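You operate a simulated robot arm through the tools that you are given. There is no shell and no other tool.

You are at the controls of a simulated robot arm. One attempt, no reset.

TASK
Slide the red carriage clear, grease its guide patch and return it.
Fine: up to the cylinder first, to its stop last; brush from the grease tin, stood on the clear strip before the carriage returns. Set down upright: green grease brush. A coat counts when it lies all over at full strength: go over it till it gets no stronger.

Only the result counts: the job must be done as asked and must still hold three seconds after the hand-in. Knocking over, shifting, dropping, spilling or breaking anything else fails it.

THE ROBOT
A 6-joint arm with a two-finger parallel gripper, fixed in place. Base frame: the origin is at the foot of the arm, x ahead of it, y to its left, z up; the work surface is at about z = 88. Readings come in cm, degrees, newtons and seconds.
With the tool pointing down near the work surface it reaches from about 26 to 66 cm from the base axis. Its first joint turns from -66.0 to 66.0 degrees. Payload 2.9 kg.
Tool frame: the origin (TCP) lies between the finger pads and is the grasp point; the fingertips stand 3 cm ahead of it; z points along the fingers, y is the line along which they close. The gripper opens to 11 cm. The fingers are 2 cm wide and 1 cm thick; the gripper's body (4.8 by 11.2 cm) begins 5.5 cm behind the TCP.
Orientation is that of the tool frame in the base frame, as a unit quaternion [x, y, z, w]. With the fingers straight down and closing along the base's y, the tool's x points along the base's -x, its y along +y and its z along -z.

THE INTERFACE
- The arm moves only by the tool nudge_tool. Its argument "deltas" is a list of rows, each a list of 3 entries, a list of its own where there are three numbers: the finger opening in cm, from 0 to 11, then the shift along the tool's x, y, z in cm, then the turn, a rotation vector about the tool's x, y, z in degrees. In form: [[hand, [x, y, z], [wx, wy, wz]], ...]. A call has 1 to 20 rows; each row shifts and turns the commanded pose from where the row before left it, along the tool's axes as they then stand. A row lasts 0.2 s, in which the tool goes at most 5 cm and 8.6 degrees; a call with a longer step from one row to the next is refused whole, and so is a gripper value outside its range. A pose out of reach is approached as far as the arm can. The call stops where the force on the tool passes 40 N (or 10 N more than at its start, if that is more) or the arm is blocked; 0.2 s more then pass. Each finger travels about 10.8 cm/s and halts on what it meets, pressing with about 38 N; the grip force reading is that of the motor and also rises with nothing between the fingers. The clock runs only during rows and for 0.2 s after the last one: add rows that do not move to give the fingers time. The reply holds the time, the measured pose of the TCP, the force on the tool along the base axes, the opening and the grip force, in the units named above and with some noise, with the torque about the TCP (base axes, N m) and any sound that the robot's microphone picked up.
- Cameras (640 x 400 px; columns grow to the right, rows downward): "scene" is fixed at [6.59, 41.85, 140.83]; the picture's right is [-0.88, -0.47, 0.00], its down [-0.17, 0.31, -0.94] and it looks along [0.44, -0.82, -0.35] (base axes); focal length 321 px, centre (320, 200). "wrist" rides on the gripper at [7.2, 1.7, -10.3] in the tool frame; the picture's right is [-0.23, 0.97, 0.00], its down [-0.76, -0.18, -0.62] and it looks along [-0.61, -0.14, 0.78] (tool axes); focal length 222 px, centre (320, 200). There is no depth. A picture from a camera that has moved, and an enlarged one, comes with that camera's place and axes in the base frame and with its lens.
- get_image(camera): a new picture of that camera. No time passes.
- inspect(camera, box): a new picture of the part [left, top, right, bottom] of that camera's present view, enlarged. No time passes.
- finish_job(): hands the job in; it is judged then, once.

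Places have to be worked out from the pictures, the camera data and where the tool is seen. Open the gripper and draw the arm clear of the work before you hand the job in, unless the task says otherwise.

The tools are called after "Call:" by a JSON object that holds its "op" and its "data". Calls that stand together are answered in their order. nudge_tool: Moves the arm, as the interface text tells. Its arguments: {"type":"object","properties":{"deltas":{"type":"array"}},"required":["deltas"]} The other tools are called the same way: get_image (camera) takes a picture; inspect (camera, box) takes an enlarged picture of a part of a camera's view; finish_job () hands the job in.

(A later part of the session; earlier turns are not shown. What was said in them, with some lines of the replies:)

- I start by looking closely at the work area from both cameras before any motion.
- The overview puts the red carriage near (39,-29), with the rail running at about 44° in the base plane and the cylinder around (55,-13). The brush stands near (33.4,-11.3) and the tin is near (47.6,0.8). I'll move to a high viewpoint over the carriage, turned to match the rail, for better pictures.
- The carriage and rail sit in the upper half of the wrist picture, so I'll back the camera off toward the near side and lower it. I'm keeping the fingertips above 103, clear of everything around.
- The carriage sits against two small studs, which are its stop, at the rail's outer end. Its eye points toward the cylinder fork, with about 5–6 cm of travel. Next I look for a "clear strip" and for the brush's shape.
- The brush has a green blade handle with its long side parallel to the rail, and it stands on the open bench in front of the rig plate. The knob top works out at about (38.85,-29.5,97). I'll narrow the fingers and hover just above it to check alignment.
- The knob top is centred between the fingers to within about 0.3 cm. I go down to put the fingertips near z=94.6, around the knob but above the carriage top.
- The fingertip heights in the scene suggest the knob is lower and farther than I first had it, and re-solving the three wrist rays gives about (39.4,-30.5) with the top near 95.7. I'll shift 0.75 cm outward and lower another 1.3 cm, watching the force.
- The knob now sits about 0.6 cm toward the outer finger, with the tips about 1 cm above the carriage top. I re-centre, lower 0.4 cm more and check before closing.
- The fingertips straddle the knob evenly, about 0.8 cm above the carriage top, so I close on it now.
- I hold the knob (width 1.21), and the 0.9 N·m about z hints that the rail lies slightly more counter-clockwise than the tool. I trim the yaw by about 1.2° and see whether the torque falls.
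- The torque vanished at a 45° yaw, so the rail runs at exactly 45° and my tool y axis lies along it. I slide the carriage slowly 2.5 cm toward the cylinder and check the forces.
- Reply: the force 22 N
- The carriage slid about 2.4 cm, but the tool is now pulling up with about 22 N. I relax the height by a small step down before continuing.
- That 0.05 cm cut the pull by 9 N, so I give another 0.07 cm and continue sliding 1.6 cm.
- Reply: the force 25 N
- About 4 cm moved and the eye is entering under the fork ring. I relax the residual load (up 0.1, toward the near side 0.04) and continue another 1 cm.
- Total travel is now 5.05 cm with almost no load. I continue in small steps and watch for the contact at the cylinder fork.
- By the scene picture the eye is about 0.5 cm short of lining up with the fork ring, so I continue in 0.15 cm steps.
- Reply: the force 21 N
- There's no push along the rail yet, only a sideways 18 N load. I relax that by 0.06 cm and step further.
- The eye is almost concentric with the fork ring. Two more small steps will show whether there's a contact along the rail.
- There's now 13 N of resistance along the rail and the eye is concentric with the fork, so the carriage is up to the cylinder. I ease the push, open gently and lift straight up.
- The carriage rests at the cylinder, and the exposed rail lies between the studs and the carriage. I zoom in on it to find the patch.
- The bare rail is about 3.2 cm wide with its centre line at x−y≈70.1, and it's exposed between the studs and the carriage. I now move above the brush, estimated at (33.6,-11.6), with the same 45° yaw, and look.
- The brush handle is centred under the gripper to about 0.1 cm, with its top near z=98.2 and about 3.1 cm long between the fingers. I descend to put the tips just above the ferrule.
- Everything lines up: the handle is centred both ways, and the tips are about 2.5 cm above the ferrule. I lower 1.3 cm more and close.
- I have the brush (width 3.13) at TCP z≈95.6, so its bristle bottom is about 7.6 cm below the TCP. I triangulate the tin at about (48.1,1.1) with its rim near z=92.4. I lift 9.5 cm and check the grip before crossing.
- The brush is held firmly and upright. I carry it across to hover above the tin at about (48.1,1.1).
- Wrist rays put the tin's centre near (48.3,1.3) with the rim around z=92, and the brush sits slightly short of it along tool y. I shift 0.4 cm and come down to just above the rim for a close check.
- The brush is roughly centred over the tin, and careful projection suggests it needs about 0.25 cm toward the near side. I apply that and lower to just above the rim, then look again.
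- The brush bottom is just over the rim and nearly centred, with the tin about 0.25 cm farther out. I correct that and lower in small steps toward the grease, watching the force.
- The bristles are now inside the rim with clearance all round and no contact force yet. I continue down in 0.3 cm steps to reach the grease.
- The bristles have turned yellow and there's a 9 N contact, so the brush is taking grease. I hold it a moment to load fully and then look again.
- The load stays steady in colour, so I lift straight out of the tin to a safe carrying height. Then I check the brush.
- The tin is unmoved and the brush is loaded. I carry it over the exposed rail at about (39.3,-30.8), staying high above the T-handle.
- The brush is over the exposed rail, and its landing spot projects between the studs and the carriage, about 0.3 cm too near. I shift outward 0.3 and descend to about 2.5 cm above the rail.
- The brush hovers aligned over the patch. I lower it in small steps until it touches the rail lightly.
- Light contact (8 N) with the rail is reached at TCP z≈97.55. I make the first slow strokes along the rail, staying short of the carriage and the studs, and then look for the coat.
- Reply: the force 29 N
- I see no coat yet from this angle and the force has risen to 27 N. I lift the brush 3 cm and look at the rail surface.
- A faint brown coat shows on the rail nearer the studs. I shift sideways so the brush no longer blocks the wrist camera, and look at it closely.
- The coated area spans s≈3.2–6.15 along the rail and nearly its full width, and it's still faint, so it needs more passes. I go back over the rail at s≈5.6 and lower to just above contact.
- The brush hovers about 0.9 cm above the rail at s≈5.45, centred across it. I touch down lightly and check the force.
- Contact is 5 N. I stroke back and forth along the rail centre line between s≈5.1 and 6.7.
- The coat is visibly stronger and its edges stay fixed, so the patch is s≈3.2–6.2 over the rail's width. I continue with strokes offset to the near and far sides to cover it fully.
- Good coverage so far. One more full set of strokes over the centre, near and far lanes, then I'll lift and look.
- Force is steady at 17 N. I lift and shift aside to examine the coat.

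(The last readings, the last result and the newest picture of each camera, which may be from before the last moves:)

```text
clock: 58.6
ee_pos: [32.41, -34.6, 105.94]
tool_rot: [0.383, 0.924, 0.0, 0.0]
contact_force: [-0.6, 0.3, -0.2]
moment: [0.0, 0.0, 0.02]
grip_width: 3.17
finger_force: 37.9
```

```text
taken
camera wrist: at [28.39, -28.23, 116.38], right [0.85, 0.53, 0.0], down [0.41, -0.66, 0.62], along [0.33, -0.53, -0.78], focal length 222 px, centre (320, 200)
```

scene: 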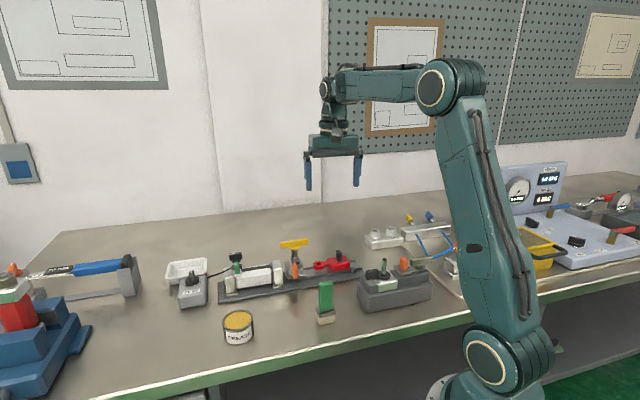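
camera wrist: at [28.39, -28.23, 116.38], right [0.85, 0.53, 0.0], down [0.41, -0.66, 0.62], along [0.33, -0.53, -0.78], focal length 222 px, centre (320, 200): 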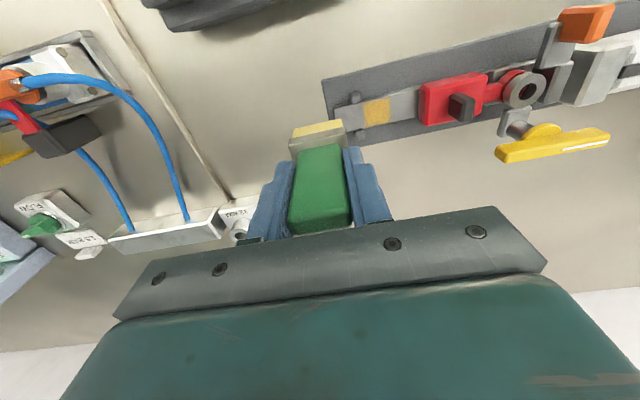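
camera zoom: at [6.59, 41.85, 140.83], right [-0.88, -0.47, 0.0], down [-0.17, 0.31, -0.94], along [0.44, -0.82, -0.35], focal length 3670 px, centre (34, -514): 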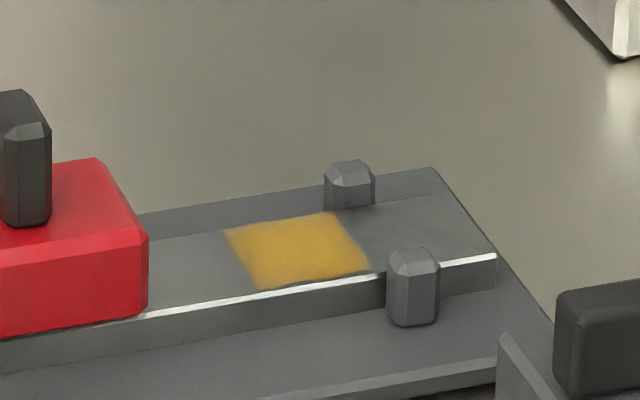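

The patch is now a solid golden square with crisp edges. To check it has reached full strength I'll do another set of strokes and compare, so I go back over s≈5.2.

Call:
{"op": "nudge_tool", "data": {"deltas": [[2, [0, 3.4, 0], [0, 0, 0]], [2, [0, 3.4, 0], [0, 0, 0]], [2, [-2.4, 0, 0], [0, 0, 0]], [2, [0, 0, 3.0], [0, 0, 0]], [2, [0, 0, 3.0], [0, 0, 0]], [2, [0, 0, 1.6], [0, 0, 0]], [2, [0, 0, 0.7], [0, 0, 0]], [2, [0, 0, 0], [0, 0, 0]], [2, [0, 0, 0], [0, 0, 0]]]}}

Call:
{"op": "inspect", "data": {"camera": "wrist", "box": [220, 60, 420, 200]}}

```text
clock: 60.6
ee_pos: [38.99, -31.43, 97.67]
tool_rot: [0.382, 0.924, 0.0, -0.001]
contact_force: [-0.6, 0.1, -1.0]
moment: [-0.01, 0.0, 0.02]
grip_width: 3.14
finger_force: 37.8
```

```text
2.86 times, centred on (320, 130) of wrist
camera zoom: at [34.97, -25.0, 108.02], right [0.85, 0.53, 0.0], down [0.41, -0.66, 0.62], along [0.33, -0.53, -0.78], focal length 635 px, centre (320, 400)
```

zoom: 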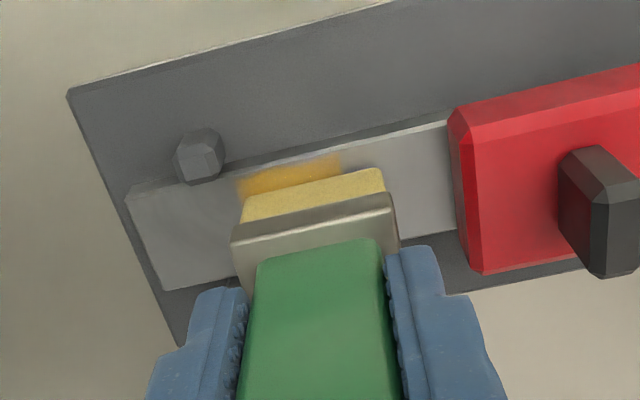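

The brush is just above the rail at s≈5.35. I touch down and repeat strokes across the three lanes.

Call:
{"op": "nudge_tool", "data": {"deltas": [[2, [0, 0, 0.2], [0, 0, 0]], [2, [0, -0.3, 0.03], [0, 0, 0]], [2, [0, 0.4, 0], [0, 0, 0]], [2, [0, 0.4, 0], [0, 0, 0]], [2, [0.4, 0, 0], [0, 0, 0]], [2, [0, -0.4, 0], [0, 0, 0]], [2, [0, -0.4, 0], [0, 0, 0]], [2, [0, 0.4, 0], [0, 0, 0]], [2, [0, 0.4, 0], [0, 0, 0]], [2, [-0.4, 0, 0], [0, 0, 0]], [2, [-0.4, 0, 0], [0, 0, 0]], [2, [0, -0.4, 0], [0, 0, 0]], [2, [0, -0.4, 0], [0, 0, 0]], [2, [0, 0.4, 0], [0, 0, 0]], [2, [0, 0.4, 0], [0, 0, 0]], [2, [0.4, 0, 0], [0, 0, 0]], [2, [0, -0.4, 0], [0, 0, 0]], [2, [0, -0.4, 0], [0, 0, 0]], [2, [0, 0, 0], [0, 0, 0]]]}}

```text
clock: 64.6
ee_pos: [38.71, -31.44, 97.37]
tool_rot: [0.383, 0.924, 0.0, 0.0]
contact_force: [3.3, 3.8, 12.2]
moment: [0.15, -0.16, 0.02]
grip_width: 3.14
finger_force: 38.4
```

Contact is steady at 12 N. I run a few more strokes at the ends of the lanes and then lift away to compare the coat.

Call:
{"op": "nudge_tool", "data": {"deltas": [[2, [0.4, 0, 0], [0, 0, 0]], [2, [0, 0.3, 0], [0, 0, 0]], [2, [0, -0.3, 0], [0, 0, 0]], [2, [-0.4, 0, 0], [0, 0, 0]], [2, [-0.4, 0, 0], [0, 0, 0]], [2, [0, 0.3, 0], [0, 0, 0]], [2, [0, -0.3, 0], [0, 0, 0]], [2, [0.4, 0, 0], [0, 0, 0]], [2, [0, 0, -0.5], [0, 0, 0]], [2, [0, 0, -3], [0, 0, 0]], [2, [0, 0, -4], [0, 0, 0]], [2, [2.5, -3, -1], [0, 0, 0]], [2, [0, -3.5, 0], [0, 0, 0]], [2, [0, 0, 0], [0, 0, 0]]]}}

Call:
{"op": "inspect", "data": {"camera": "wrist", "box": [300, 60, 480, 180]}}

Call:
{"op": "inspect", "data": {"camera": "scene", "box": [320, 245, 370, 280]}}

Call:
{"op": "inspect", "data": {"camera": "wrist", "box": [340, 80, 420, 140]}}

```text
clock: 67.6
ee_pos: [32.46, -34.5, 105.79]
tool_rot: [0.383, 0.924, 0.001, 0.0]
contact_force: [-0.1, -0.8, -0.6]
moment: [-0.01, -0.01, 0.03]
grip_width: 3.14
finger_force: 38.4
```

```text
3.33 times, centred on (390, 120) of wrist
camera zoom: at [28.49, -28.14, 116.25], right [0.85, 0.53, 0.0], down [0.41, -0.66, 0.62], along [0.33, -0.53, -0.78], focal length 740 px, centre (87, 467)
```

zoom: 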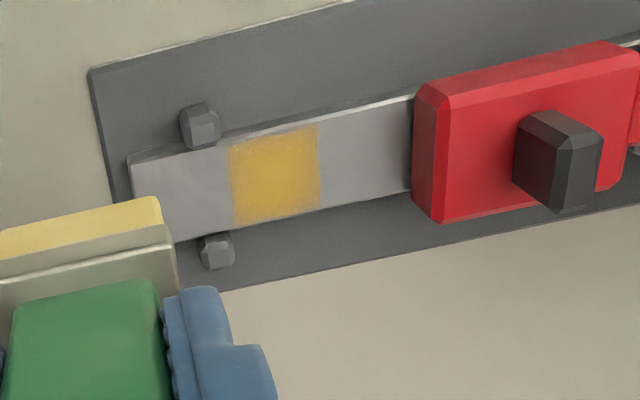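

```text
11.43 times, centred on (345, 262) of scene
camera zoom: at [6.59, 41.85, 140.83], right [-0.88, -0.47, 0.0], down [-0.17, 0.31, -0.94], along [0.44, -0.82, -0.35], focal length 3670 px, centre (34, -514)
```

zoom: 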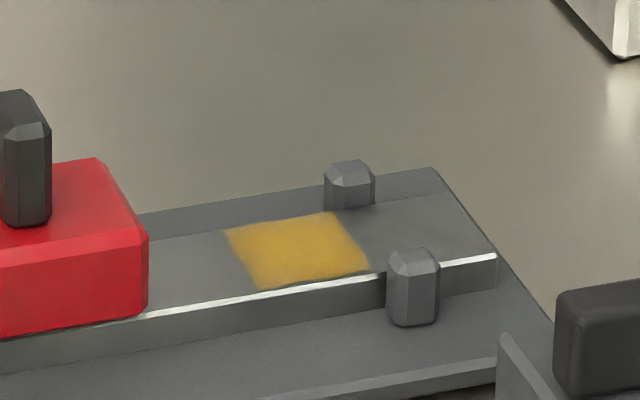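

```text
6.67 times, centred on (380, 110) of wrist
camera zoom: at [28.49, -28.14, 116.25], right [0.85, 0.53, 0.0], down [0.41, -0.66, 0.62], along [0.33, -0.53, -0.78], focal length 1481 px, centre (-80, 800)
```

zoom: 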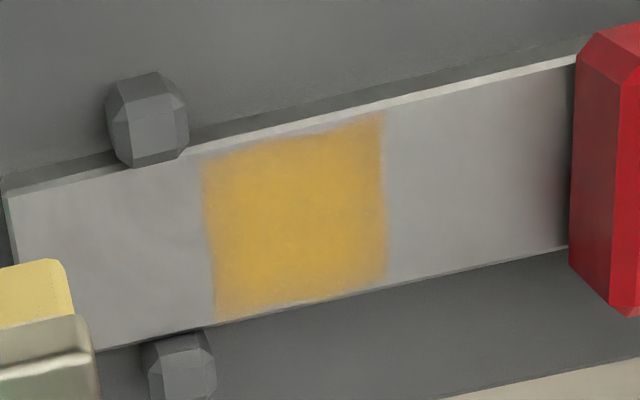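

The colour is essentially unchanged from the previous look, so the centre is saturated. To be sure of the edges I do one more set with wider lanes, reaching past both rail edges and right to the stud-side end.

Call:
{"op": "nudge_tool", "data": {"deltas": [[2, [0, 3.3, 0], [0, 0, 0]], [2, [0, 3.4, 0], [0, 0, 0]], [2, [-2.1, 0, 0], [0, 0, 0]], [2, [0, 0, 3.0], [0, 0, 0]], [2, [0, 0, 3.0], [0, 0, 0]], [2, [0, 0, 1.6], [0, 0, 0]], [2, [0, 0, 0.5], [0, 0, 0]], [2, [0, 0, 0], [0, 0, 0]], [2, [0, 0, 0.3], [0, 0, 0]], [2, [0, 0, 0], [0, 0, 0]]]}}

Call:
{"op": "inspect", "data": {"camera": "wrist", "box": [240, 80, 400, 180]}}

```text
clock: 69.8
ee_pos: [38.52, -31.05, 97.36]
tool_rot: [0.382, 0.924, 0.0, 0.0]
contact_force: [0.2, 0.4, 0.3]
moment: [-0.02, -0.01, 0.0]
grip_width: 3.15
finger_force: 38.0
```

```text
4.00 times, centred on (320, 130) of wrist
camera zoom: at [34.58, -24.76, 107.83], right [0.85, 0.53, 0.0], down [0.41, -0.66, 0.62], along [0.33, -0.53, -0.78], focal length 888 px, centre (320, 480)
```

zoom: 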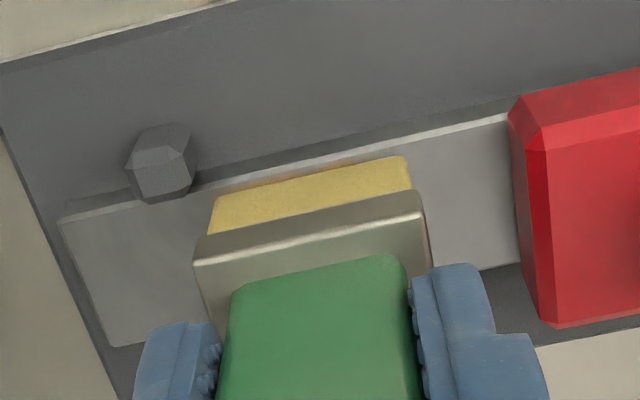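

The near edge of the brush is now about 0.25 cm inside the rail edge, not quite touching. I press lightly and stroke lanes from the near edge to the far edge.

Call:
{"op": "nudge_tool", "data": {"deltas": [[2, [0, 0, 0.12], [0, 0, 0]], [2, [0.25, 0, 0], [0, 0, 0]], [2, [0, -0.15, 0], [0, 0, 0]], [2, [0, 0.4, 0], [0, 0, 0]], [2, [0, -0.4, 0], [0, 0, 0]], [2, [-0.4, 0, 0], [0, 0, 0]], [2, [0, -0.1, 0], [0, 0, 0]], [2, [0, 0.4, 0], [0, 0, 0]], [2, [0, -0.4, 0], [0, 0, 0]], [2, [-0.4, 0, 0], [0, 0, 0]], [2, [0, 0.4, 0], [0, 0, 0]], [2, [0, -0.4, 0], [0, 0, 0]], [2, [-0.4, 0, 0], [0, 0, 0]], [2, [0, 0.4, 0], [0, 0, 0]], [2, [0, -0.4, 0], [0, 0, 0]], [2, [0.4, 0, 0], [0, 0, 0]], [2, [0.4, 0, 0], [0, 0, 0]], [2, [0.4, 0, 0], [0, 0, 0]], [2, [0, 0, 0], [0, 0, 0]]]}}

```text
clock: 73.8
ee_pos: [38.31, -31.14, 97.35]
tool_rot: [0.384, 0.923, 0.0, 0.001]
contact_force: [2.0, -3.9, 12.7]
moment: [-0.33, -0.26, -0.04]
grip_width: 3.15
finger_force: 38.2
```

Contact held at 13 N across the lanes. I make one more cross sweep to the far edge and back, then lift and view.

Call:
{"op": "nudge_tool", "data": {"deltas": [[2, [0, 0.4, 0], [0, 0, 0]], [2, [-0.4, 0, 0], [0, 0, 0]], [2, [-0.4, 0, 0], [0, 0, 0]], [2, [-0.4, 0, 0], [0, 0, 0]], [2, [0, -0.4, 0], [0, 0, 0]], [2, [0.4, 0, 0], [0, 0, 0]], [2, [0.4, 0, 0], [0, 0, 0]], [2, [0.3, 0, 0], [0, 0, 0]], [2, [-0.4, 0, 0], [0, 0, 0]], [2, [0, 0.4, 0], [0, 0, 0]], [2, [0, 0, -0.5], [0, 0, 0]], [2, [0, 0, -3], [0, 0, 0]], [2, [0, 0, -4], [0, 0, 0]], [2, [2.5, -3, -1], [0, 0, 0]], [2, [0, -4, 0], [0, 0, 0]], [2, [0, 0, 0], [0, 0, 0]]]}}

Call:
{"op": "inspect", "data": {"camera": "scene", "box": [320, 245, 370, 280]}}

Call:
{"op": "inspect", "data": {"camera": "wrist", "box": [340, 80, 420, 140]}}

Call:
{"op": "inspect", "data": {"camera": "wrist", "box": [240, 60, 480, 220]}}

```text
clock: 77.2
ee_pos: [31.98, -34.44, 105.88]
tool_rot: [0.382, 0.924, -0.001, 0.0]
contact_force: [-1.6, 0.5, -0.8]
moment: [0.0, 0.01, 0.03]
grip_width: 3.16
finger_force: 37.8
```

```text
11.43 times, centred on (345, 262) of scene
camera zoom: at [6.59, 41.85, 140.83], right [-0.88, -0.47, 0.0], down [-0.17, 0.31, -0.94], along [0.44, -0.82, -0.35], focal length 3670 px, centre (34, -514)
```

zoom: 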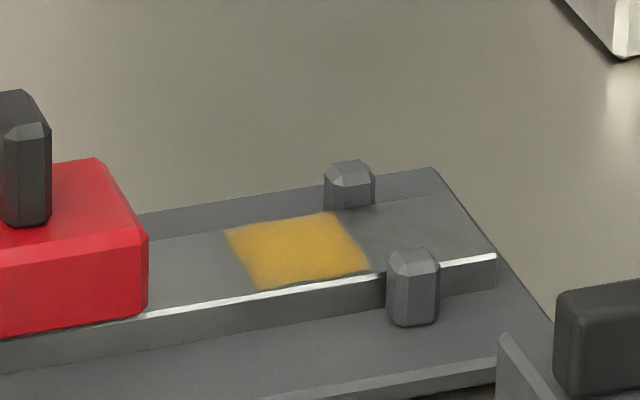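

```text
6.67 times, centred on (380, 110) of wrist
camera zoom: at [28.04, -28.0, 116.32], right [0.85, 0.53, 0.0], down [0.41, -0.66, 0.62], along [0.33, -0.53, -0.78], focal length 1481 px, centre (-80, 800)
```

zoom: 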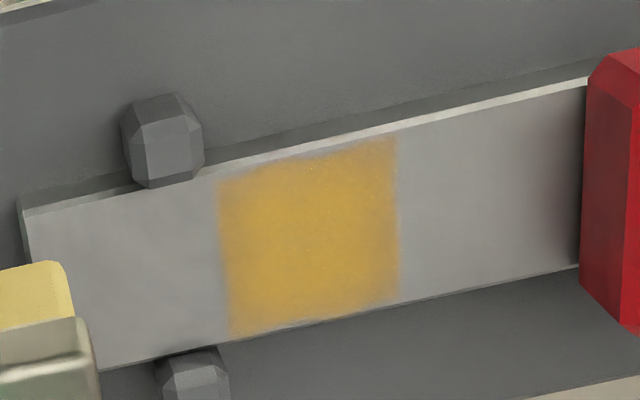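

```text
2.50 times, centred on (360, 140) of wrist
camera zoom: at [28.04, -28.0, 116.32], right [0.85, 0.53, 0.0], down [0.41, -0.66, 0.62], along [0.33, -0.53, -0.78], focal length 555 px, centre (220, 350)
```

zoom: 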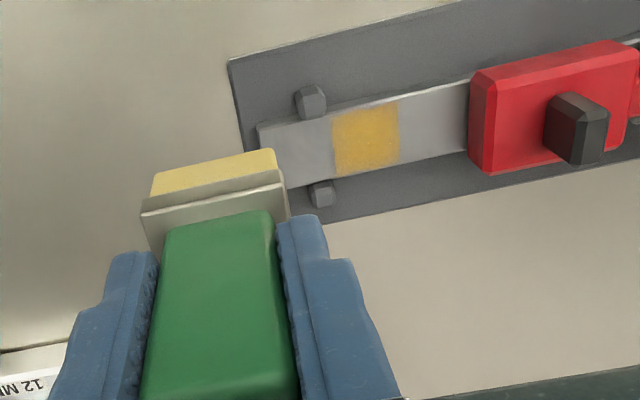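

The coat is unchanged after the extra passes, so it's at full strength all over. I now carry the brush back to its clear strip of bench in front of the rig, at its original spot of about (33.65,-11.6), going high past the lever block.

Call:
{"op": "nudge_tool", "data": {"deltas": [[2, [0, 0, -3], [0, 0, 0]], [2, [2.47, 2.875, 0], [0, 0, 0]], [2, [2.47, 2.875, 0], [0, 0, 0]], [2, [2.47, 2.875, 0], [0, 0, 0]], [2, [2.47, 2.875, 0], [0, 0, 0]], [2, [2.47, 2.875, 0], [0, 0, 0]], [2, [2.47, 2.875, 0], [0, 0, 0]], [2, [0, 0, 0], [0, 0, 0]], [2, [0, 0, 0], [0, 0, 0]]]}}

Call:
{"op": "get_image", "data": {"camera": "wrist"}}

Call:
{"op": "get_image", "data": {"camera": "scene"}}

```text
clock: 79.2
ee_pos: [33.91, -11.62, 108.74]
tool_rot: [0.383, 0.924, 0.0, -0.001]
contact_force: [-0.2, 0.2, -0.8]
moment: [-0.01, -0.01, 0.01]
grip_width: 3.15
finger_force: 37.9
```

```text
taken
camera wrist: at [29.92, -5.21, 119.24], right [0.85, 0.53, 0.0], down [0.41, -0.66, 0.62], along [0.33, -0.53, -0.78], focal length 222 px, centre (320, 200)
```

wrist: 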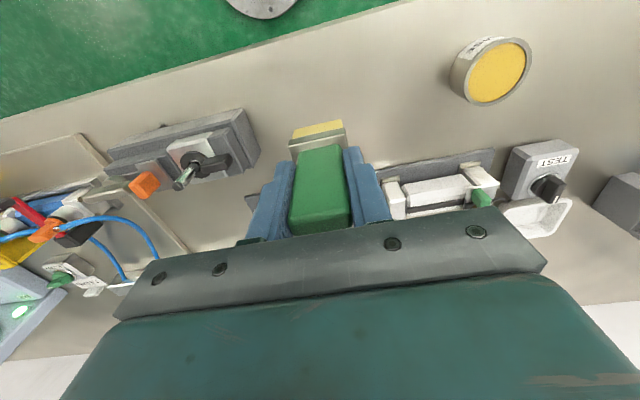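

```text
taken
```

scene: 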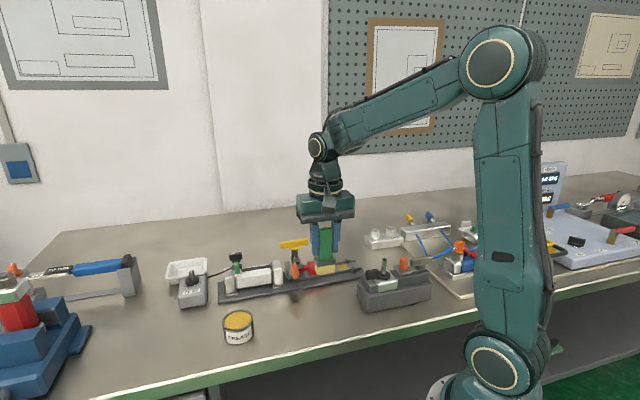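

I'm above the original spot with the brush upright. I lower to about 0.6 cm above the bench.

Call:
{"op": "nudge_tool", "data": {"deltas": [[2, [0.05, -0.1, 4], [0, 0, 0]], [2, [0, 0, 4], [0, 0, 0]], [2, [0, 0, 3], [0, 0, 0]], [2, [0, 0, 1.5], [0, 0, 0]], [2, [0, 0, 0], [0, 0, 0]], [2, [0, 0, 0], [0, 0, 0]]]}}

Call:
{"op": "inspect", "data": {"camera": "scene", "box": [280, 250, 380, 340]}}

```text
clock: 80.6
ee_pos: [33.69, -11.83, 96.39]
tool_rot: [0.383, 0.924, 0.0, 0.0]
contact_force: [0.3, -0.5, -1.0]
moment: [-0.02, -0.01, 0.0]
grip_width: 3.16
finger_force: 37.8
```

```text
4.44 times, centred on (330, 295) of scene
camera zoom: at [6.59, 41.85, 140.83], right [-0.88, -0.47, 0.0], down [-0.17, 0.31, -0.94], along [0.44, -0.82, -0.35], focal length 1427 px, centre (276, -222)
```

zoom: 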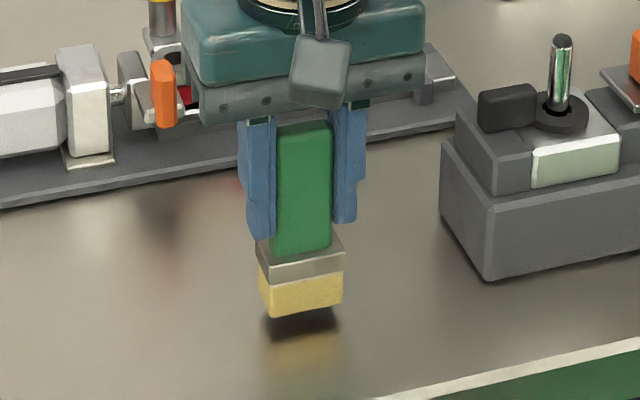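

The brush hangs about 0.8–0.9 cm above the bench over its old spot. I lower gently until I feel the bench.

Call:
{"op": "nudge_tool", "data": {"deltas": [[2, [0, 0, 0.4], [0, 0, 0]], [2, [0, 0, 0.2], [0, 0, 0]], [2, [0, 0, 0.1], [0, 0, 0]], [2, [0, 0, 0], [0, 0, 0]]]}}

```text
clock: 81.6
ee_pos: [33.66, -11.82, 95.8]
tool_rot: [0.383, 0.924, 0.0, 0.0]
contact_force: [0.0, 0.4, -1.1]
moment: [0.03, -0.02, 0.0]
grip_width: 3.15
finger_force: 38.0
```

No contact yet at z=95.8, so I continue in 0.1 cm steps.

Call:
{"op": "nudge_tool", "data": {"deltas": [[2, [0, 0, 0.1], [0, 0, 0]], [2, [0, 0, 0.1], [0, 0, 0]], [2, [0, 0, 0], [0, 0, 0]]]}}

```text
clock: 82.4
ee_pos: [33.67, -11.56, 95.5]
tool_rot: [0.383, 0.924, -0.001, 0.001]
contact_force: [-5.8, -1.5, 25.0]
moment: [-0.09, 0.37, -0.05]
grip_width: 3.17
finger_force: 38.3
```

There's 25 N on the bench now, so I ease up slightly until the load is small before releasing.

Call:
{"op": "nudge_tool", "data": {"deltas": [[2, [0, 0, -0.06], [0, 0, 0]], [2, [0, 0, 0], [0, 0, 0]]]}}

Call:
{"op": "inspect", "data": {"camera": "scene", "box": [280, 250, 380, 340]}}

```text
clock: 83.0
ee_pos: [33.67, -11.79, 95.54]
tool_rot: [0.383, 0.924, 0.0, 0.001]
contact_force: [-2.9, -3.5, 20.4]
moment: [-0.21, 0.08, 0.0]
grip_width: 3.17
finger_force: 38.1
```

```text
4.44 times, centred on (330, 295) of scene
camera zoom: at [6.56, 41.85, 140.83], right [-0.88, -0.47, 0.0], down [-0.17, 0.31, -0.94], along [0.44, -0.82, -0.35], focal length 1427 px, centre (276, -222)
```

zoom: 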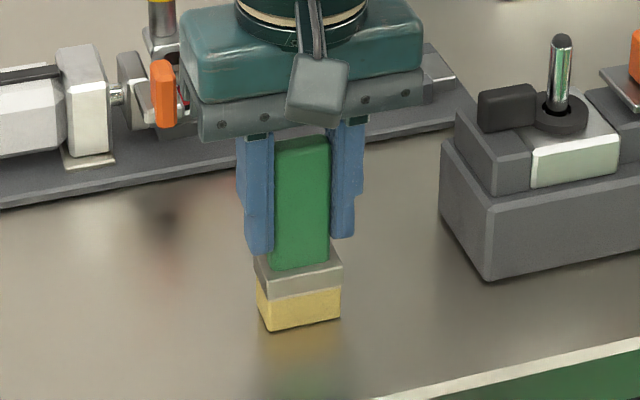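

It still presses with 20 N, so I raise another 0.08 cm to leave only a few newtons.

Call:
{"op": "nudge_tool", "data": {"deltas": [[2, [0, 0, -0.08], [0, 0, 0]], [2, [0, 0, 0], [0, 0, 0]]]}}

```text
clock: 83.6
ee_pos: [33.74, -11.77, 95.56]
tool_rot: [0.383, 0.924, 0.001, 0.0]
contact_force: [0.9, -2.3, 6.9]
moment: [-0.27, -0.19, -0.02]
grip_width: 3.14
finger_force: 37.4
```

The load is 7 N now, so I open the fingers gently and wait, watching that the brush stays upright.

Call:
{"op": "nudge_tool", "data": {"deltas": [[3.3, [0, 0, 0], [0, 0, 0]], [3.8, [0, 0, 0], [0, 0, 0]], [4.6, [0, 0, 0], [0, 0, 0]], [5.5, [0, 0, 0], [0, 0, 0]], [5.5, [0, 0, 0], [0, 0, 0]]]}}

Call:
{"op": "inspect", "data": {"camera": "scene", "box": [280, 250, 380, 340]}}

Call:
{"op": "inspect", "data": {"camera": "wrist", "box": [220, 80, 460, 230]}}

```text
clock: 84.8
ee_pos: [33.75, -11.76, 95.64]
tool_rot: [0.382, 0.924, 0.0, 0.0]
contact_force: [-0.2, -0.4, 0.0]
moment: [0.03, 0.02, 0.01]
grip_width: 5.48
finger_force: 0.2
```

```text
4.44 times, centred on (330, 295) of scene
camera zoom: at [6.59, 41.85, 140.83], right [-0.88, -0.47, 0.0], down [-0.17, 0.31, -0.94], along [0.44, -0.82, -0.35], focal length 1427 px, centre (276, -222)
```

zoom: 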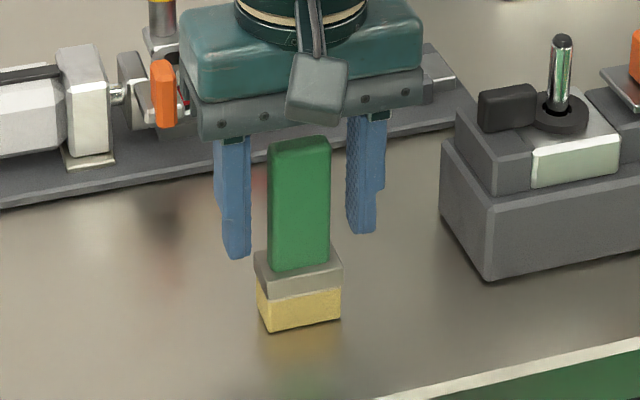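

```text
2.67 times, centred on (340, 155) of wrist
camera zoom: at [29.79, -5.3, 106.04], right [0.85, 0.53, 0.0], down [0.41, -0.66, 0.62], along [0.33, -0.53, -0.78], focal length 592 px, centre (267, 320)
```

zoom: 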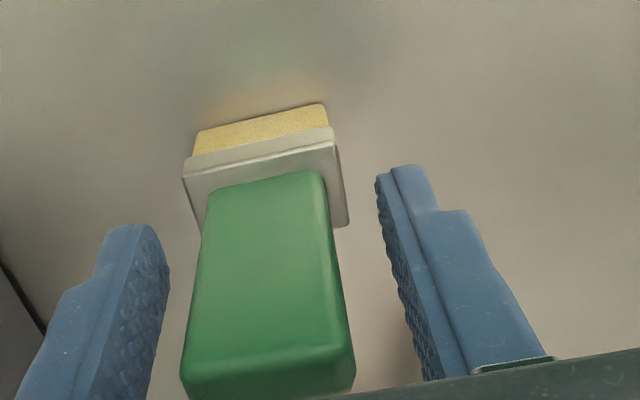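

The brush stands upright on its own. I lift clear and go back over the carriage knob, last at about (43.5,-26.45).

Call:
{"op": "nudge_tool", "data": {"deltas": [[5.5, [0, 0, -1.5], [0, 0, 0]], [5.5, [0, 0, -3.5], [0, 0, 0]], [5.5, [0, 0, -4], [0, 0, 0]], [5.5, [0, 0, -2], [0, 0, 0]], [5, [-4.34, -0.86, 0], [0, 0, 0]], [4, [-4.34, -0.86, 0], [0, 0, 0]], [3.5, [-4.34, -0.86, 0], [0, 0, 0]], [3.5, [-4.34, -0.86, 0], [0, 0, 0]], [3.5, [0, 0, 3], [0, 0, 0]], [3.5, [0, 0, 0], [0, 0, 0]], [3.5, [0, 0, 0], [0, 0, 0]]]}}

Call:
{"op": "inspect", "data": {"camera": "scene", "box": [270, 220, 370, 330]}}

Call:
{"op": "inspect", "data": {"camera": "wrist", "box": [220, 80, 460, 230]}}

```text
clock: 87.2
ee_pos: [43.6, -26.39, 103.69]
tool_rot: [0.383, 0.924, 0.001, -0.001]
contact_force: [0.2, 0.4, -0.2]
moment: [0.02, 0.0, -0.01]
grip_width: 3.5
finger_force: 0.2
```

```text
3.64 times, centred on (320, 275) of scene
camera zoom: at [6.59, 41.85, 140.83], right [-0.88, -0.47, 0.0], down [-0.17, 0.31, -0.94], along [0.44, -0.82, -0.35], focal length 1168 px, centre (320, -73)
```

zoom: 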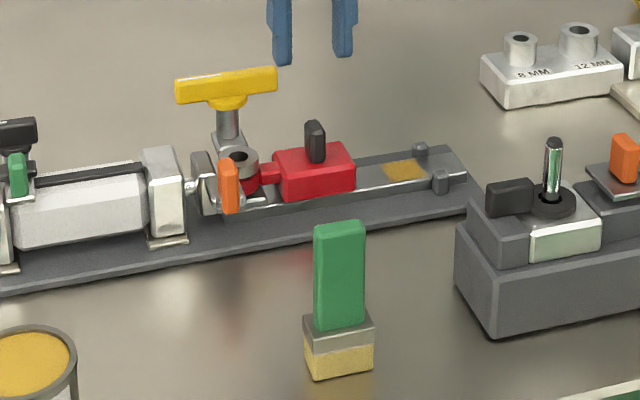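

```text
2.67 times, centred on (340, 155) of wrist
camera zoom: at [39.68, -19.98, 114.2], right [0.85, 0.53, 0.0], down [0.41, -0.66, 0.62], along [0.33, -0.53, -0.78], focal length 592 px, centre (267, 320)
```

zoom: 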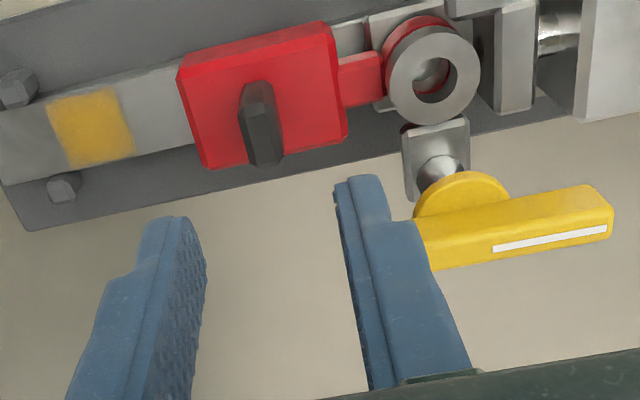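

The brush stands upright and the knob is under the gripper. I fine-tune by 0.1 cm and descend around it to the earlier grip height.

Call:
{"op": "nudge_tool", "data": {"deltas": [[3.5, [-0.1, -0.08, 3], [0, 0, 0]], [3.5, [0, 0, 3], [0, 0, 0]], [3.5, [0, 0, 1.2], [0, 0, 0]], [3.5, [0, 0, 0.3], [0, 0, 0]], [3.5, [0, 0, 0], [0, 0, 0]], [3.5, [0, 0, 0], [0, 0, 0]]]}}

Call:
{"op": "inspect", "data": {"camera": "scene", "box": [280, 230, 360, 290]}}

Call:
{"op": "inspect", "data": {"camera": "wrist", "box": [220, 80, 460, 230]}}

```text
clock: 88.6
ee_pos: [43.7, -26.54, 96.29]
tool_rot: [0.382, 0.924, 0.0, 0.0]
contact_force: [0.7, -0.1, -0.1]
moment: [0.01, 0.03, 0.02]
grip_width: 3.5
finger_force: 0.0
```

```text
6.67 times, centred on (320, 260) of scene
camera zoom: at [6.59, 41.85, 140.83], right [-0.88, -0.47, 0.0], down [-0.17, 0.31, -0.94], along [0.44, -0.82, -0.35], focal length 2141 px, centre (320, -200)
```

zoom: 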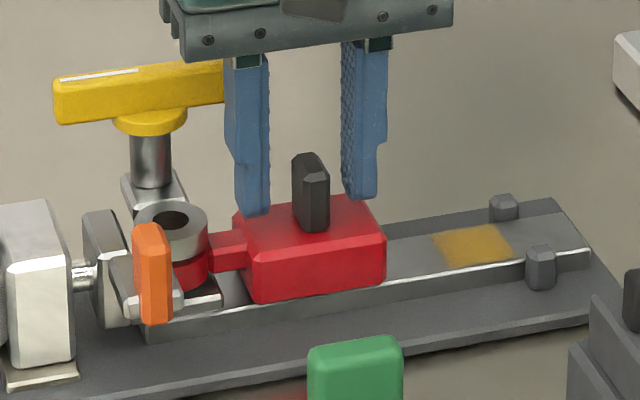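

```text
2.67 times, centred on (340, 155) of wrist
camera zoom: at [39.76, -20.08, 106.63], right [0.85, 0.53, 0.0], down [0.41, -0.66, 0.62], along [0.33, -0.53, -0.78], focal length 592 px, centre (267, 320)
```

zoom: 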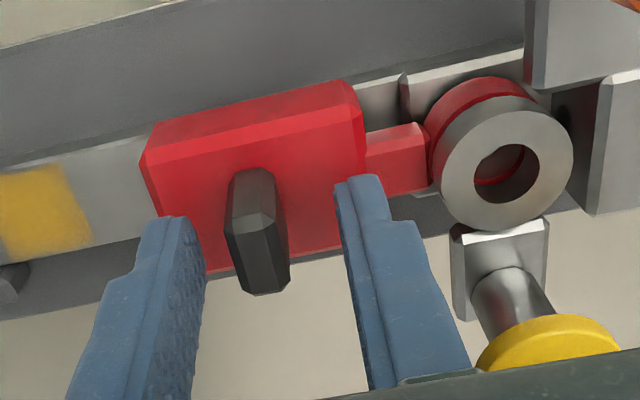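

The knob is slightly toward the outer finger, so I shift 0.15 cm and close.

Call:
{"op": "nudge_tool", "data": {"deltas": [[3.5, [0, -0.15, 0], [0, 0, 0]], [2.4, [0, 0, 0], [0, 0, 0]], [1.6, [0, 0, 0], [0, 0, 0]], [0.5, [0, 0, 0], [0, 0, 0]], [0.5, [0, 0, 0], [0, 0, 0]]]}}

Call:
{"op": "inspect", "data": {"camera": "scene", "box": [280, 230, 360, 290]}}

```text
clock: 89.8
ee_pos: [43.58, -26.7, 96.28]
tool_rot: [0.382, 0.924, 0.0, 0.0]
contact_force: [-0.7, 0.3, -0.2]
moment: [-0.12, -0.11, -0.03]
grip_width: 1.18
finger_force: 45.0
```

```text
6.67 times, centred on (320, 260) of scene
camera zoom: at [6.58, 41.85, 140.83], right [-0.88, -0.47, 0.0], down [-0.17, 0.31, -0.94], along [0.44, -0.82, -0.35], focal length 2141 px, centre (320, -200)
```

zoom: 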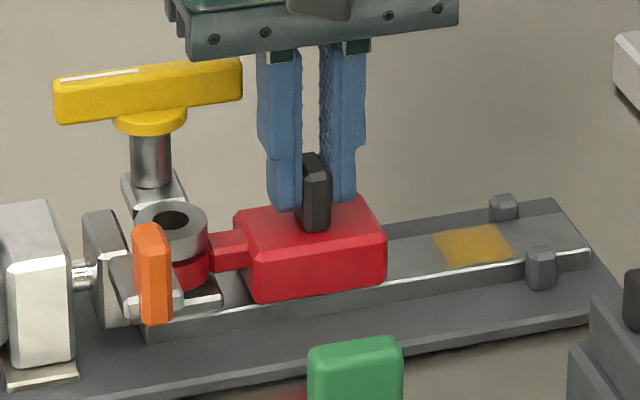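

The grip is firm with negligible loads. I slide back toward the stop, 2 cm first.

Call:
{"op": "nudge_tool", "data": {"deltas": [[0.5, [0, -0.3, 0], [0, 0, 0]], [0.5, [0, -0.4, 0], [0, 0, 0]], [0.5, [0, -0.4, 0], [0, 0, 0]], [0.5, [0, -0.4, 0], [0, 0, 0]], [0.5, [0, -0.4, 0], [0, 0, 0]], [0.5, [0, 0, 0], [0, 0, 0]]]}}

```text
clock: 91.2
ee_pos: [42.13, -28.1, 96.03]
tool_rot: [0.383, 0.924, 0.0, 0.001]
contact_force: [0.1, 1.1, 11.5]
moment: [0.39, 0.31, 0.1]
grip_width: 1.16
finger_force: 45.2
```

It moved about 2 cm with 11 N downward, so I relax 0.05 cm upward and continue another 2 cm.

Call:
{"op": "nudge_tool", "data": {"deltas": [[0.5, [0, -0.3, -0.05], [0, 0, 0]], [0.5, [0, -0.4, 0], [0, 0, 0]], [0.5, [0, -0.4, 0], [0, 0, 0]], [0.5, [0, -0.4, 0], [0, 0, 0]], [0.5, [0, -0.4, 0], [0, 0, 0]], [0.5, [0, 0, 0], [0, 0, 0]]]}}

Call:
{"op": "inspect", "data": {"camera": "scene", "box": [280, 230, 360, 290]}}

```text
clock: 92.6
ee_pos: [40.8, -29.36, 96.13]
tool_rot: [0.384, 0.923, 0.0, 0.001]
contact_force: [1.0, -0.1, 17.3]
moment: [0.66, 0.62, 0.07]
grip_width: 1.16
finger_force: 45.0
```

```text
6.67 times, centred on (320, 260) of scene
camera zoom: at [6.57, 41.86, 140.82], right [-0.88, -0.47, 0.0], down [-0.17, 0.31, -0.94], along [0.44, -0.82, -0.35], focal length 2141 px, centre (320, -200)
```

zoom: 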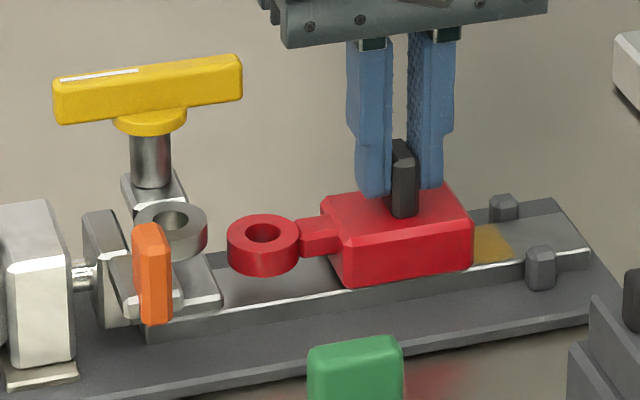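

About 3.9 cm is done with roughly 2.1 cm left. I relax the height by 0.08 and slide 1.6 cm more.

Call:
{"op": "nudge_tool", "data": {"deltas": [[0.5, [0, -0.3, -0.08], [0, 0, 0]], [0.5, [0, -0.4, 0], [0, 0, 0]], [0.5, [0, -0.4, 0], [0, 0, 0]], [0.5, [0, -0.3, 0], [0, 0, 0]], [0.5, [0, -0.2, 0], [0, 0, 0]], [0.5, [0, 0, 0], [0, 0, 0]]]}}

Call:
{"op": "inspect", "data": {"camera": "scene", "box": [280, 230, 360, 290]}}

Call:
{"op": "inspect", "data": {"camera": "wrist", "box": [220, 80, 460, 230]}}

```text
clock: 94.0
ee_pos: [39.67, -30.6, 96.19]
tool_rot: [0.382, 0.924, 0.001, 0.0]
contact_force: [-1.3, 1.6, 8.7]
moment: [-0.85, -0.95, 0.08]
grip_width: 1.17
finger_force: 45.2
```

```text
6.67 times, centred on (320, 260) of scene
camera zoom: at [6.57, 41.87, 140.82], right [-0.88, -0.47, 0.0], down [-0.17, 0.31, -0.94], along [0.44, -0.82, -0.35], focal length 2141 px, centre (320, -200)
```

zoom: 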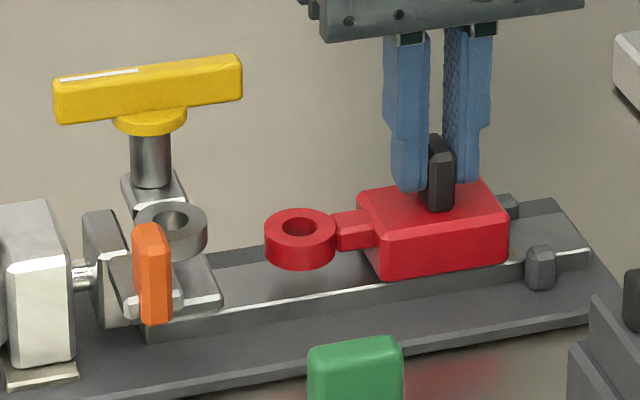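

```text
2.67 times, centred on (340, 155) of wrist
camera zoom: at [35.72, -24.1, 106.63], right [0.85, 0.53, 0.0], down [0.41, -0.66, 0.62], along [0.33, -0.53, -0.78], focal length 592 px, centre (267, 320)
```

zoom: 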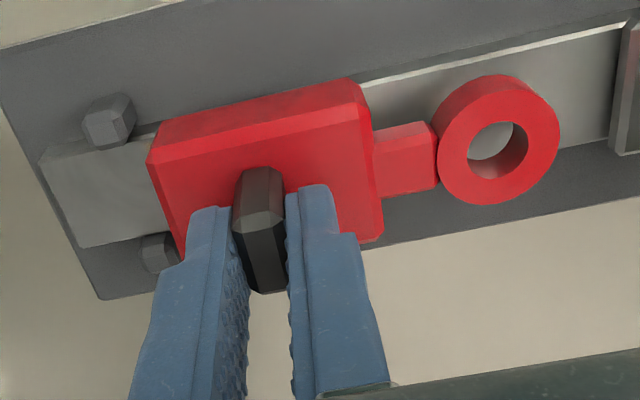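

Compared with the start picture, the carriage is about 0.45 cm from where it first stood. I continue in small steps until it touches the stop.

Call:
{"op": "nudge_tool", "data": {"deltas": [[0.5, [0, -0.15, -0.03], [0, 0, 0]], [0.5, [0, -0.15, 0], [0, 0, 0]], [0.5, [0, 0, 0], [0, 0, 0]]]}}

Call:
{"op": "inspect", "data": {"camera": "scene", "box": [280, 230, 360, 290]}}

```text
clock: 94.8
ee_pos: [39.46, -30.7, 96.14]
tool_rot: [0.382, 0.924, 0.0, 0.0]
contact_force: [2.5, -1.6, 5.5]
moment: [0.15, 0.04, 0.07]
grip_width: 1.16
finger_force: 44.8
```

```text
6.67 times, centred on (320, 260) of scene
camera zoom: at [6.59, 41.85, 140.83], right [-0.88, -0.47, 0.0], down [-0.17, 0.31, -0.94], along [0.44, -0.82, -0.35], focal length 2141 px, centre (320, -200)
```

zoom: 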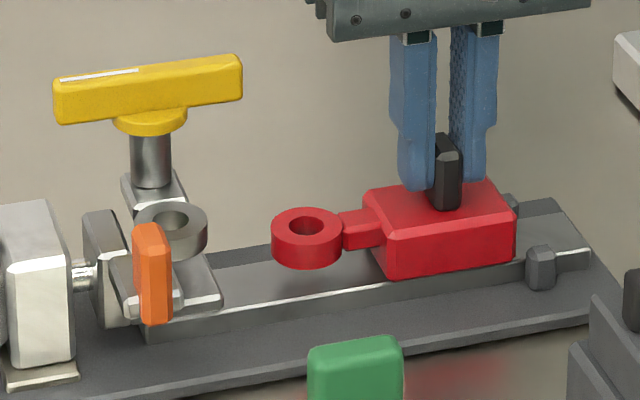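

Only about 0.15 cm seems left, so I step on with 0.08 cm moves and watch the force along the rail.

Call:
{"op": "nudge_tool", "data": {"deltas": [[0.5, [0, -0.08, 0], [0, 0, 0]], [0.5, [0, -0.08, 0], [0, 0, 0]], [0.5, [0, 0, 0], [0, 0, 0]]]}}

Call:
{"op": "inspect", "data": {"camera": "scene", "box": [280, 230, 360, 290]}}

```text
clock: 95.6
ee_pos: [39.33, -30.91, 96.11]
tool_rot: [0.383, 0.924, 0.001, 0.0]
contact_force: [2.2, -1.9, -0.8]
moment: [-0.08, -0.18, 0.07]
grip_width: 1.16
finger_force: 45.1
```

```text
6.67 times, centred on (320, 260) of scene
camera zoom: at [6.59, 41.85, 140.83], right [-0.88, -0.47, 0.0], down [-0.17, 0.31, -0.94], along [0.44, -0.82, -0.35], focal length 2141 px, centre (320, -200)
```

zoom: 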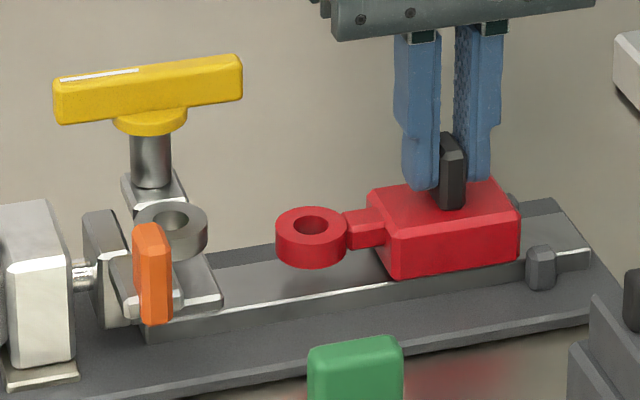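

It now matches the start picture but there's no push-back yet. I go on gently to confirm firm contact with the stop.

Call:
{"op": "nudge_tool", "data": {"deltas": [[0.5, [0, -0.06, 0], [0, 0, 0]], [0.5, [0, -0.06, 0], [0, 0, 0]], [0.5, [0, 0, 0], [0, 0, 0]]]}}

Call:
{"op": "inspect", "data": {"camera": "scene", "box": [280, 230, 360, 290]}}

```text
clock: 96.4
ee_pos: [39.33, -30.88, 96.14]
tool_rot: [0.382, 0.924, 0.0, -0.001]
contact_force: [11.6, 1.1, -3.3]
moment: [0.74, 0.5, -0.13]
grip_width: 1.17
finger_force: 45.1
```

```text
6.67 times, centred on (320, 260) of scene
camera zoom: at [6.62, 41.85, 140.83], right [-0.88, -0.47, 0.0], down [-0.17, 0.31, -0.94], along [0.44, -0.82, -0.35], focal length 2141 px, centre (320, -200)
```

zoom: 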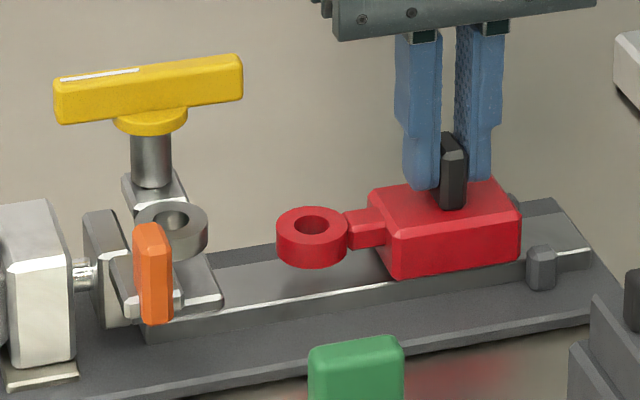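

There's 9 N of push-back along the rail and the carriage sits against its stop. I open the fingers, wait, and lift straight up.

Call:
{"op": "nudge_tool", "data": {"deltas": [[1.6, [0, 0, 0], [0, 0, 0]], [3.5, [0, 0, 0], [0, 0, 0]], [3.5, [0, 0, 0], [0, 0, 0]], [3.5, [0, 0, -2], [0, 0, 0]], [3.5, [0, 0, -3], [0, 0, 0]], [3.5, [0, 0, -4], [0, 0, 0]], [3.5, [0, 0, 0], [0, 0, 0]]]}}

Call:
{"op": "inspect", "data": {"camera": "scene", "box": [280, 230, 360, 290]}}

Call:
{"op": "inspect", "data": {"camera": "wrist", "box": [220, 60, 460, 230]}}

Call:
{"op": "get_image", "data": {"camera": "scene"}}

```text
clock: 98.0
ee_pos: [39.08, -30.85, 105.28]
tool_rot: [0.383, 0.924, 0.0, -0.001]
contact_force: [-0.6, -0.2, -0.1]
moment: [0.01, 0.0, 0.0]
grip_width: 3.52
finger_force: 0.2
```

```text
6.67 times, centred on (320, 260) of scene
camera zoom: at [6.59, 41.85, 140.83], right [-0.88, -0.47, 0.0], down [-0.17, 0.31, -0.94], along [0.44, -0.82, -0.35], focal length 2141 px, centre (320, -200)
```

zoom: 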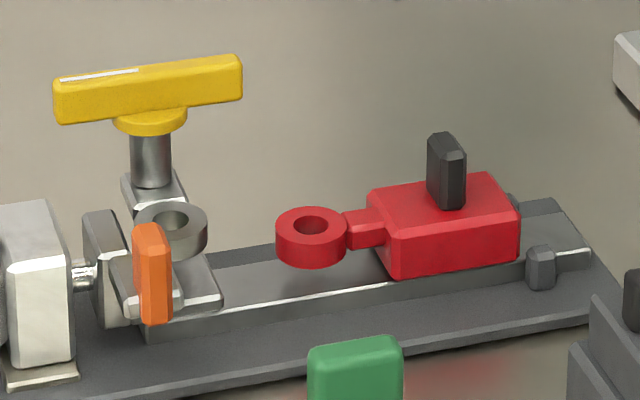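

```text
2.35 times, centred on (340, 145) of wrist
camera zoom: at [35.19, -24.5, 115.72], right [0.85, 0.53, 0.0], down [0.41, -0.66, 0.62], along [0.33, -0.53, -0.78], focal length 523 px, centre (273, 329)
```

zoom: 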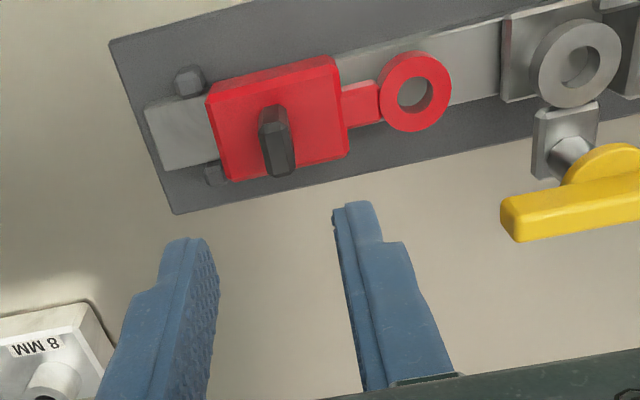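

```text
taken
```

scene: 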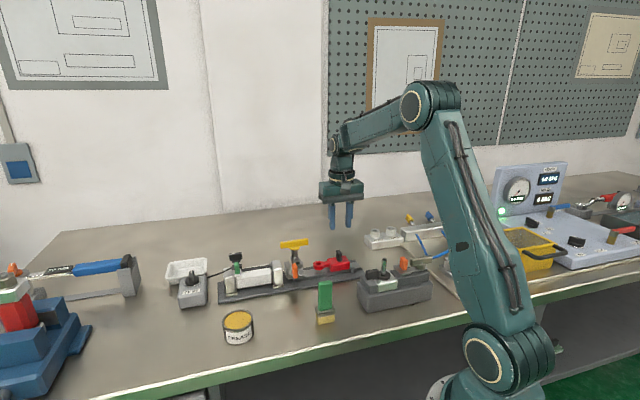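

The carriage is back exactly where it started, the brush stands upright and everything else looks unchanged. I raise the arm and draw it clear with the gripper open.

Call:
{"op": "nudge_tool", "data": {"deltas": [[4, [0, 0, -4.5], [0, 0, 0]], [6, [0, 0, -4.5], [0, 0, 0]], [9, [0, 0, -4.5], [0, 0, 0]], [11, [0, 0, -4.5], [0, 0, 0]], [11, [0, 0, 0], [0, 0, 0]], [11, [3.5, 3, 0], [0, 0, 0]], [11, [3.5, 3, 0], [0, 0, 0]], [11, [0, 0, 0], [0, 0, 0]], [11, [0, 0, 0], [0, 0, 0]]]}}

Call:
{"op": "get_image", "data": {"camera": "scene"}}

Call:
{"op": "inspect", "data": {"camera": "scene", "box": [180, 220, 380, 350]}}

Call:
{"op": "get_image", "data": {"camera": "wrist"}}

```text
clock: 100.0
ee_pos: [38.36, -21.71, 123.35]
tool_rot: [0.383, 0.924, 0.0, 0.0]
contact_force: [0.2, 0.7, 0.4]
moment: [0.01, -0.01, 0.01]
grip_width: 10.98
finger_force: 0.1
```

```text
taken
```

scene: 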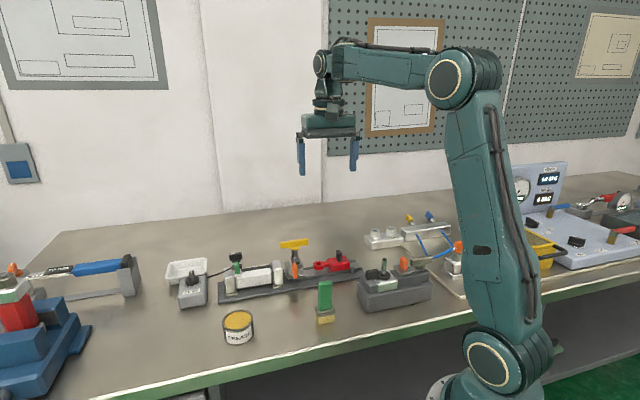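

```text
3.08 times, centred on (280, 285) of scene
camera zoom: at [6.59, 41.85, 140.83], right [-0.88, -0.47, 0.0], down [-0.17, 0.31, -0.94], along [0.44, -0.82, -0.35], focal length 988 px, centre (443, -62)
```

zoom: 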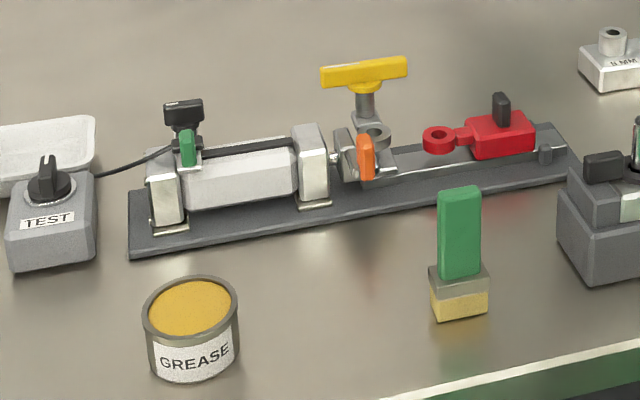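

```text
taken
camera wrist: at [34.5, -15.41, 133.71], right [0.85, 0.53, 0.0], down [0.41, -0.66, 0.62], along [0.33, -0.53, -0.78], focal length 222 px, centre (320, 200)
```

wrist: 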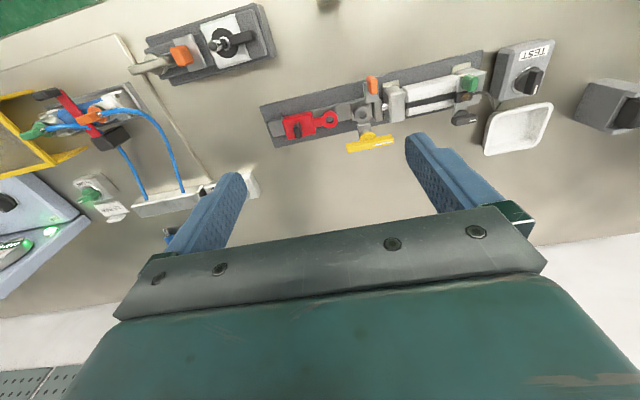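

The patch was coated until it got no stronger, the brush stands upright on the clear bench strip, and the carriage is against its stop. Everything else is where it was and the arm is clear with the gripper open, so I hand the job in.

Call:
{"op": "finish_job", "data": {}}

```text
The job is handed in.
```

I greased the guide patch, put the brush back and returned the carriage to its stop, then handed the job in. The hand-in gave no verdict, so I can't confirm it passed.

- **Carriage out:** I slid it about 6 cm up to the cylinder, until its eye lined up with the fork and I felt resistance.
- **Grease:** I loaded the brush in the tin without moving the tin. I then went over the patch, about 3 × 3 cm across the rail's width, until further passes made no visible difference.
- **Brush:** I stood it upright where it started, on the open bench in front of the rig, before the carriage went back. Nothing in the pictures was marked as the "clear strip", so taking it to be that stretch of bench is my reading of the task.
- **Carriage back:** I slid it back until it pressed against its stop. In the pictures it sits exactly where it stood at the start.

Nothing else looked moved in the last pictures, and the arm is drawn clear with the gripper open.
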